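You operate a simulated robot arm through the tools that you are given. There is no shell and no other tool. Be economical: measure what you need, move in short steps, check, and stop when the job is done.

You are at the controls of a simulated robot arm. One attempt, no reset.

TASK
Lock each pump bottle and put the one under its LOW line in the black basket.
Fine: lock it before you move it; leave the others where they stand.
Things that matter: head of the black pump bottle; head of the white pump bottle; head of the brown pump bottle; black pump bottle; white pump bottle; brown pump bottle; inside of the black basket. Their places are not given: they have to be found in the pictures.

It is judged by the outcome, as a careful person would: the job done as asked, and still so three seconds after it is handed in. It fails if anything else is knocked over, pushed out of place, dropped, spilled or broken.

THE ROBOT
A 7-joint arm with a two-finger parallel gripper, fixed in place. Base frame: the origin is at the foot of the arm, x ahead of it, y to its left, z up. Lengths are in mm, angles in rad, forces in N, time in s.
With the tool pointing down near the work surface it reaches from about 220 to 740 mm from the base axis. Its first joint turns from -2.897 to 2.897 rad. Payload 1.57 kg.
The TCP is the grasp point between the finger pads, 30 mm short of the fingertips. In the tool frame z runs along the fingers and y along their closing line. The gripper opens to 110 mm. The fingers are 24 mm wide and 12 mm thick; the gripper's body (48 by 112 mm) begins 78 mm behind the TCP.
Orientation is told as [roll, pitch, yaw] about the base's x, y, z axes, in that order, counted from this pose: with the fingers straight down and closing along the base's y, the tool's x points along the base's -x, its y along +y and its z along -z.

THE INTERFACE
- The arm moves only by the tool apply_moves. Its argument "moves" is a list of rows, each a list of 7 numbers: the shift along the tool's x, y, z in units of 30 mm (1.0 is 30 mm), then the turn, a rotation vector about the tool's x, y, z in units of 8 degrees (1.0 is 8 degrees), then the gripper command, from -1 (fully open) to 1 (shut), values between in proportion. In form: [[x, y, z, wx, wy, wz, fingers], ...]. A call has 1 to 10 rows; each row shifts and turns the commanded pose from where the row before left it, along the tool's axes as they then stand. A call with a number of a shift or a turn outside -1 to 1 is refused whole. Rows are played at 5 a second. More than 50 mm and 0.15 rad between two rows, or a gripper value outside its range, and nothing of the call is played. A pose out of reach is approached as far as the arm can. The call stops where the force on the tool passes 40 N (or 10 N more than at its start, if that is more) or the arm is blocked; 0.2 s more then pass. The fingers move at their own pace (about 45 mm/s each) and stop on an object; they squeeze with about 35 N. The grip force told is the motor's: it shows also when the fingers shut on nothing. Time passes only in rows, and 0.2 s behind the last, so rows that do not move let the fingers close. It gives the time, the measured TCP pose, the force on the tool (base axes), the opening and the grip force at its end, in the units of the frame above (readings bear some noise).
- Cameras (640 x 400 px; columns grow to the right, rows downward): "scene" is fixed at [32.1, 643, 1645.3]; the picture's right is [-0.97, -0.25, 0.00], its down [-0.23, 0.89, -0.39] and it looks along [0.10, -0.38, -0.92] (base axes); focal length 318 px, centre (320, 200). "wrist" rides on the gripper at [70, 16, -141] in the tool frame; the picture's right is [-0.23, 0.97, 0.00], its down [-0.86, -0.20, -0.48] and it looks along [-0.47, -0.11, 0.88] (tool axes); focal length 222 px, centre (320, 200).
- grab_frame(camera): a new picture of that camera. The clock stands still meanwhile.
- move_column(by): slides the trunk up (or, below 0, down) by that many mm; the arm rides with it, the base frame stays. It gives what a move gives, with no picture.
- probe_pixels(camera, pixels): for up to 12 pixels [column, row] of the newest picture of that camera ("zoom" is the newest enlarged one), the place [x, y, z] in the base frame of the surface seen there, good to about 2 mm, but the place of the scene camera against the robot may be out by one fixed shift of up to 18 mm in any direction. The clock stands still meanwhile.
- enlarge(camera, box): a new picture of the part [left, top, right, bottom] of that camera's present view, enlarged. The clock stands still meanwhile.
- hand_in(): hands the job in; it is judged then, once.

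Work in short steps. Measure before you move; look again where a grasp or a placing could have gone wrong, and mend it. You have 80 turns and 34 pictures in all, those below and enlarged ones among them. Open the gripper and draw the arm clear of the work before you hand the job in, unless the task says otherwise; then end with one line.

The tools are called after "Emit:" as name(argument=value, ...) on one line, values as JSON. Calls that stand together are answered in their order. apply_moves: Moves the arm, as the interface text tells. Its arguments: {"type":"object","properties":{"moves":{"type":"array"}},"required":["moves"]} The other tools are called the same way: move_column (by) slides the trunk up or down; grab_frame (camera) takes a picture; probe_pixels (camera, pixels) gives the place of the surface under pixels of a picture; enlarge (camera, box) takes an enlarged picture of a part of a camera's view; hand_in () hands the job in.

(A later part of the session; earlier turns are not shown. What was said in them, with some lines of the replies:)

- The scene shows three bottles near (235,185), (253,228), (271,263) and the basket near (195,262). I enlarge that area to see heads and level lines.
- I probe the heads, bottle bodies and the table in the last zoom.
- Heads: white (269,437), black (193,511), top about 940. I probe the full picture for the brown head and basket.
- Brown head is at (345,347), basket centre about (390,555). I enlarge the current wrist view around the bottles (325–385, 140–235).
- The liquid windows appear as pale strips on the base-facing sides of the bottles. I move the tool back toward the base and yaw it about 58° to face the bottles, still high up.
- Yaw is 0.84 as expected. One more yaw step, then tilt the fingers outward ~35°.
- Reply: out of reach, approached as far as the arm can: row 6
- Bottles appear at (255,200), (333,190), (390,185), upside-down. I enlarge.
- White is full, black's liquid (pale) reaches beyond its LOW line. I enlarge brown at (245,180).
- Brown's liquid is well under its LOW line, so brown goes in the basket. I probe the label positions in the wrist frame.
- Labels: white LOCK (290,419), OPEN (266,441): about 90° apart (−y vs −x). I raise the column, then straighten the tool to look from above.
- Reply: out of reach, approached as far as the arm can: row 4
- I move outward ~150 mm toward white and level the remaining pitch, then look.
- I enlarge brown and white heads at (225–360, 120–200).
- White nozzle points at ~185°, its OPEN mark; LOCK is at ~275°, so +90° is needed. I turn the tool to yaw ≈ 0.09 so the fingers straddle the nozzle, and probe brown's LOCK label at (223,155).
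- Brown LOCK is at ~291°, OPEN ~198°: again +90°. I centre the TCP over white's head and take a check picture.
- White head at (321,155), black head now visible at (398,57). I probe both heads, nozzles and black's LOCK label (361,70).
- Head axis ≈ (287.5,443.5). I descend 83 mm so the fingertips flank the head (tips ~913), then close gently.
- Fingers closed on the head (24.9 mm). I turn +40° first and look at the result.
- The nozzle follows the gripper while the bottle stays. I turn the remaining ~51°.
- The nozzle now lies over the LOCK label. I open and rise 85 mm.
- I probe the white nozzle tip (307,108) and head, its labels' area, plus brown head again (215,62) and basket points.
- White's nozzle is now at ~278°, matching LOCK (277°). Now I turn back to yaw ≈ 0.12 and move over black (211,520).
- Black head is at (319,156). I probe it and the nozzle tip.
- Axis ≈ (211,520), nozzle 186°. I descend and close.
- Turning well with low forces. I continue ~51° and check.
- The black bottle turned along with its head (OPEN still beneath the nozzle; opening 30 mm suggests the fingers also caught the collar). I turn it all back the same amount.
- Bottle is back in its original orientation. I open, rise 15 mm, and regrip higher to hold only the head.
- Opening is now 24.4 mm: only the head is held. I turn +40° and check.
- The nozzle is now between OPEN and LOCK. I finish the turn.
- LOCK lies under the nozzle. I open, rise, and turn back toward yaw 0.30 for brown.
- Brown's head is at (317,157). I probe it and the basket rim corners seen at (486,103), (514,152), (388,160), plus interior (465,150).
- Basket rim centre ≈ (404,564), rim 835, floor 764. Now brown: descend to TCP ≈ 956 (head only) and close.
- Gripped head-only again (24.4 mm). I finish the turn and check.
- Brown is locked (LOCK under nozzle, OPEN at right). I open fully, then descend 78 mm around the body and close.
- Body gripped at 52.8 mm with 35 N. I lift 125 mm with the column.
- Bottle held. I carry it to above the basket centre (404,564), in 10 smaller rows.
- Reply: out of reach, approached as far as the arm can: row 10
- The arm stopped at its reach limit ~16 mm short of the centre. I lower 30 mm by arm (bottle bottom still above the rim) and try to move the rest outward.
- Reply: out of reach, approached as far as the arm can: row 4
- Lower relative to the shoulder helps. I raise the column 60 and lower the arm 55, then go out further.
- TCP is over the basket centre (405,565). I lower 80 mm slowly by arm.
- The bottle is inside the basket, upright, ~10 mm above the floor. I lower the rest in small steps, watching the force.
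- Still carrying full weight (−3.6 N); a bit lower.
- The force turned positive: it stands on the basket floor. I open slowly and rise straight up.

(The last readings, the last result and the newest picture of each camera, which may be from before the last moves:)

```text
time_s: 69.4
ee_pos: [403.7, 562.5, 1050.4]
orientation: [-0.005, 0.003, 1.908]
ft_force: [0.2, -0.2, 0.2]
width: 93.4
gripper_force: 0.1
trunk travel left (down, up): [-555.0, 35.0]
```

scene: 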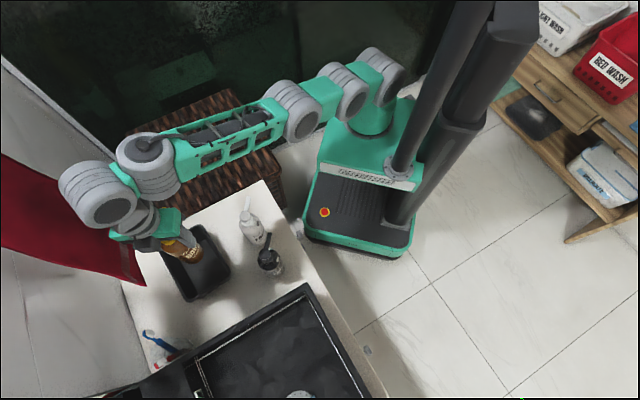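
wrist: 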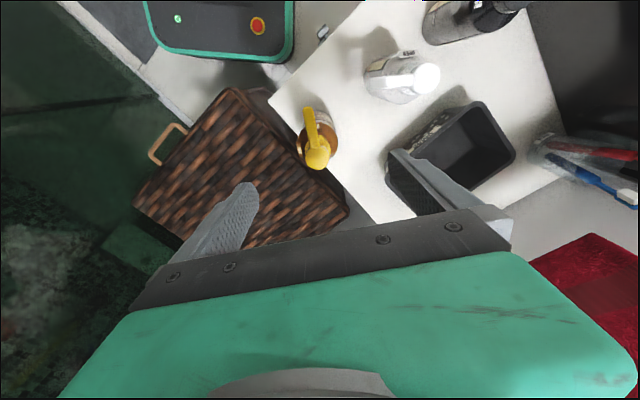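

I draw the arm back toward the base at this safe height and look at the scene.

Emit:
apply_moves(moves=[[0.61, 0.79, 0, 0, 0, 0, -1], [0.61, 0.79, 0, 0, 0, 0, -1], [0.61, 0.79, 0, 0, 0, 0, -1], [0.61, 0.79, 0, 0, 0, 0, -1], [0.61, 0.79, 0, 0, 0, 0, -1], [0.61, 0.79, 0, 0, 0, 0, -1], [0.61, 0.79, 0, 0, 0, 0, -1], [0.61, 0.79, 0, 0, 0, 0, -1], [0.61, 0.79, 0, 0, 0, 0, -1], [0, 0, 0, 0, 0, 0, -1]])

Emit:
enlarge(camera="scene", box=[140, 190, 300, 300])

```text
time_s: 71.6
ee_pos: [275.9, 370.9, 1081.0]
orientation: [0.0, 0.006, 1.908]
ft_force: [-0.5, -0.1, -0.8]
width: 109.9
gripper_force: 0.1
out of reach, approached as far as the arm can: row 5, 6, 8, 9
trunk travel left (down, up): [-555.0, 35.0]
```

```text
3.64 times, centred on (220, 245) of scene
```

zoom: 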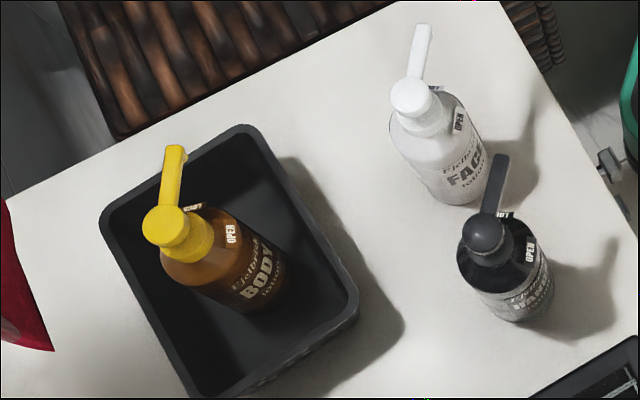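

All three stand upright, brown in the basket. I check the nozzle and LOCK-label directions numerically.

Emit:
probe_pixels(camera="zoom", pixels=[[410, 97], [425, 32], [437, 88], [459, 122], [484, 234], [500, 160], [506, 214], [530, 250], [163, 226], [175, 152], [197, 207], [231, 234]])

```text
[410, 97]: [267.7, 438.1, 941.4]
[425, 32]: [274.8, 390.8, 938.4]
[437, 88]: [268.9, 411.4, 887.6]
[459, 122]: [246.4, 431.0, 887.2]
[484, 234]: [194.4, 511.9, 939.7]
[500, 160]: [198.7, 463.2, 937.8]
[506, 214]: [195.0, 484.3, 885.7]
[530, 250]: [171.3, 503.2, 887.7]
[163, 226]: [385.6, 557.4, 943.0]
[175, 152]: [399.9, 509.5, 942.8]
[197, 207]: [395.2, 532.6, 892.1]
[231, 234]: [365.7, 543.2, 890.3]
```

Nozzles now point at 278° (white), 275° (black) and 287° (brown), all on their LOCK marks. The gripper is open and the arm is 100+ mm above and away from the bottles, so I hand in.

Emit:
hand_in()

```text
The job is handed in.
```

I locked all three pump bottles. The brown one was under its LOW line, and it now stands upright in the black basket. The white and black bottles are where they stood. The black one turned with its head on my first try, so I turned it back before locking it.
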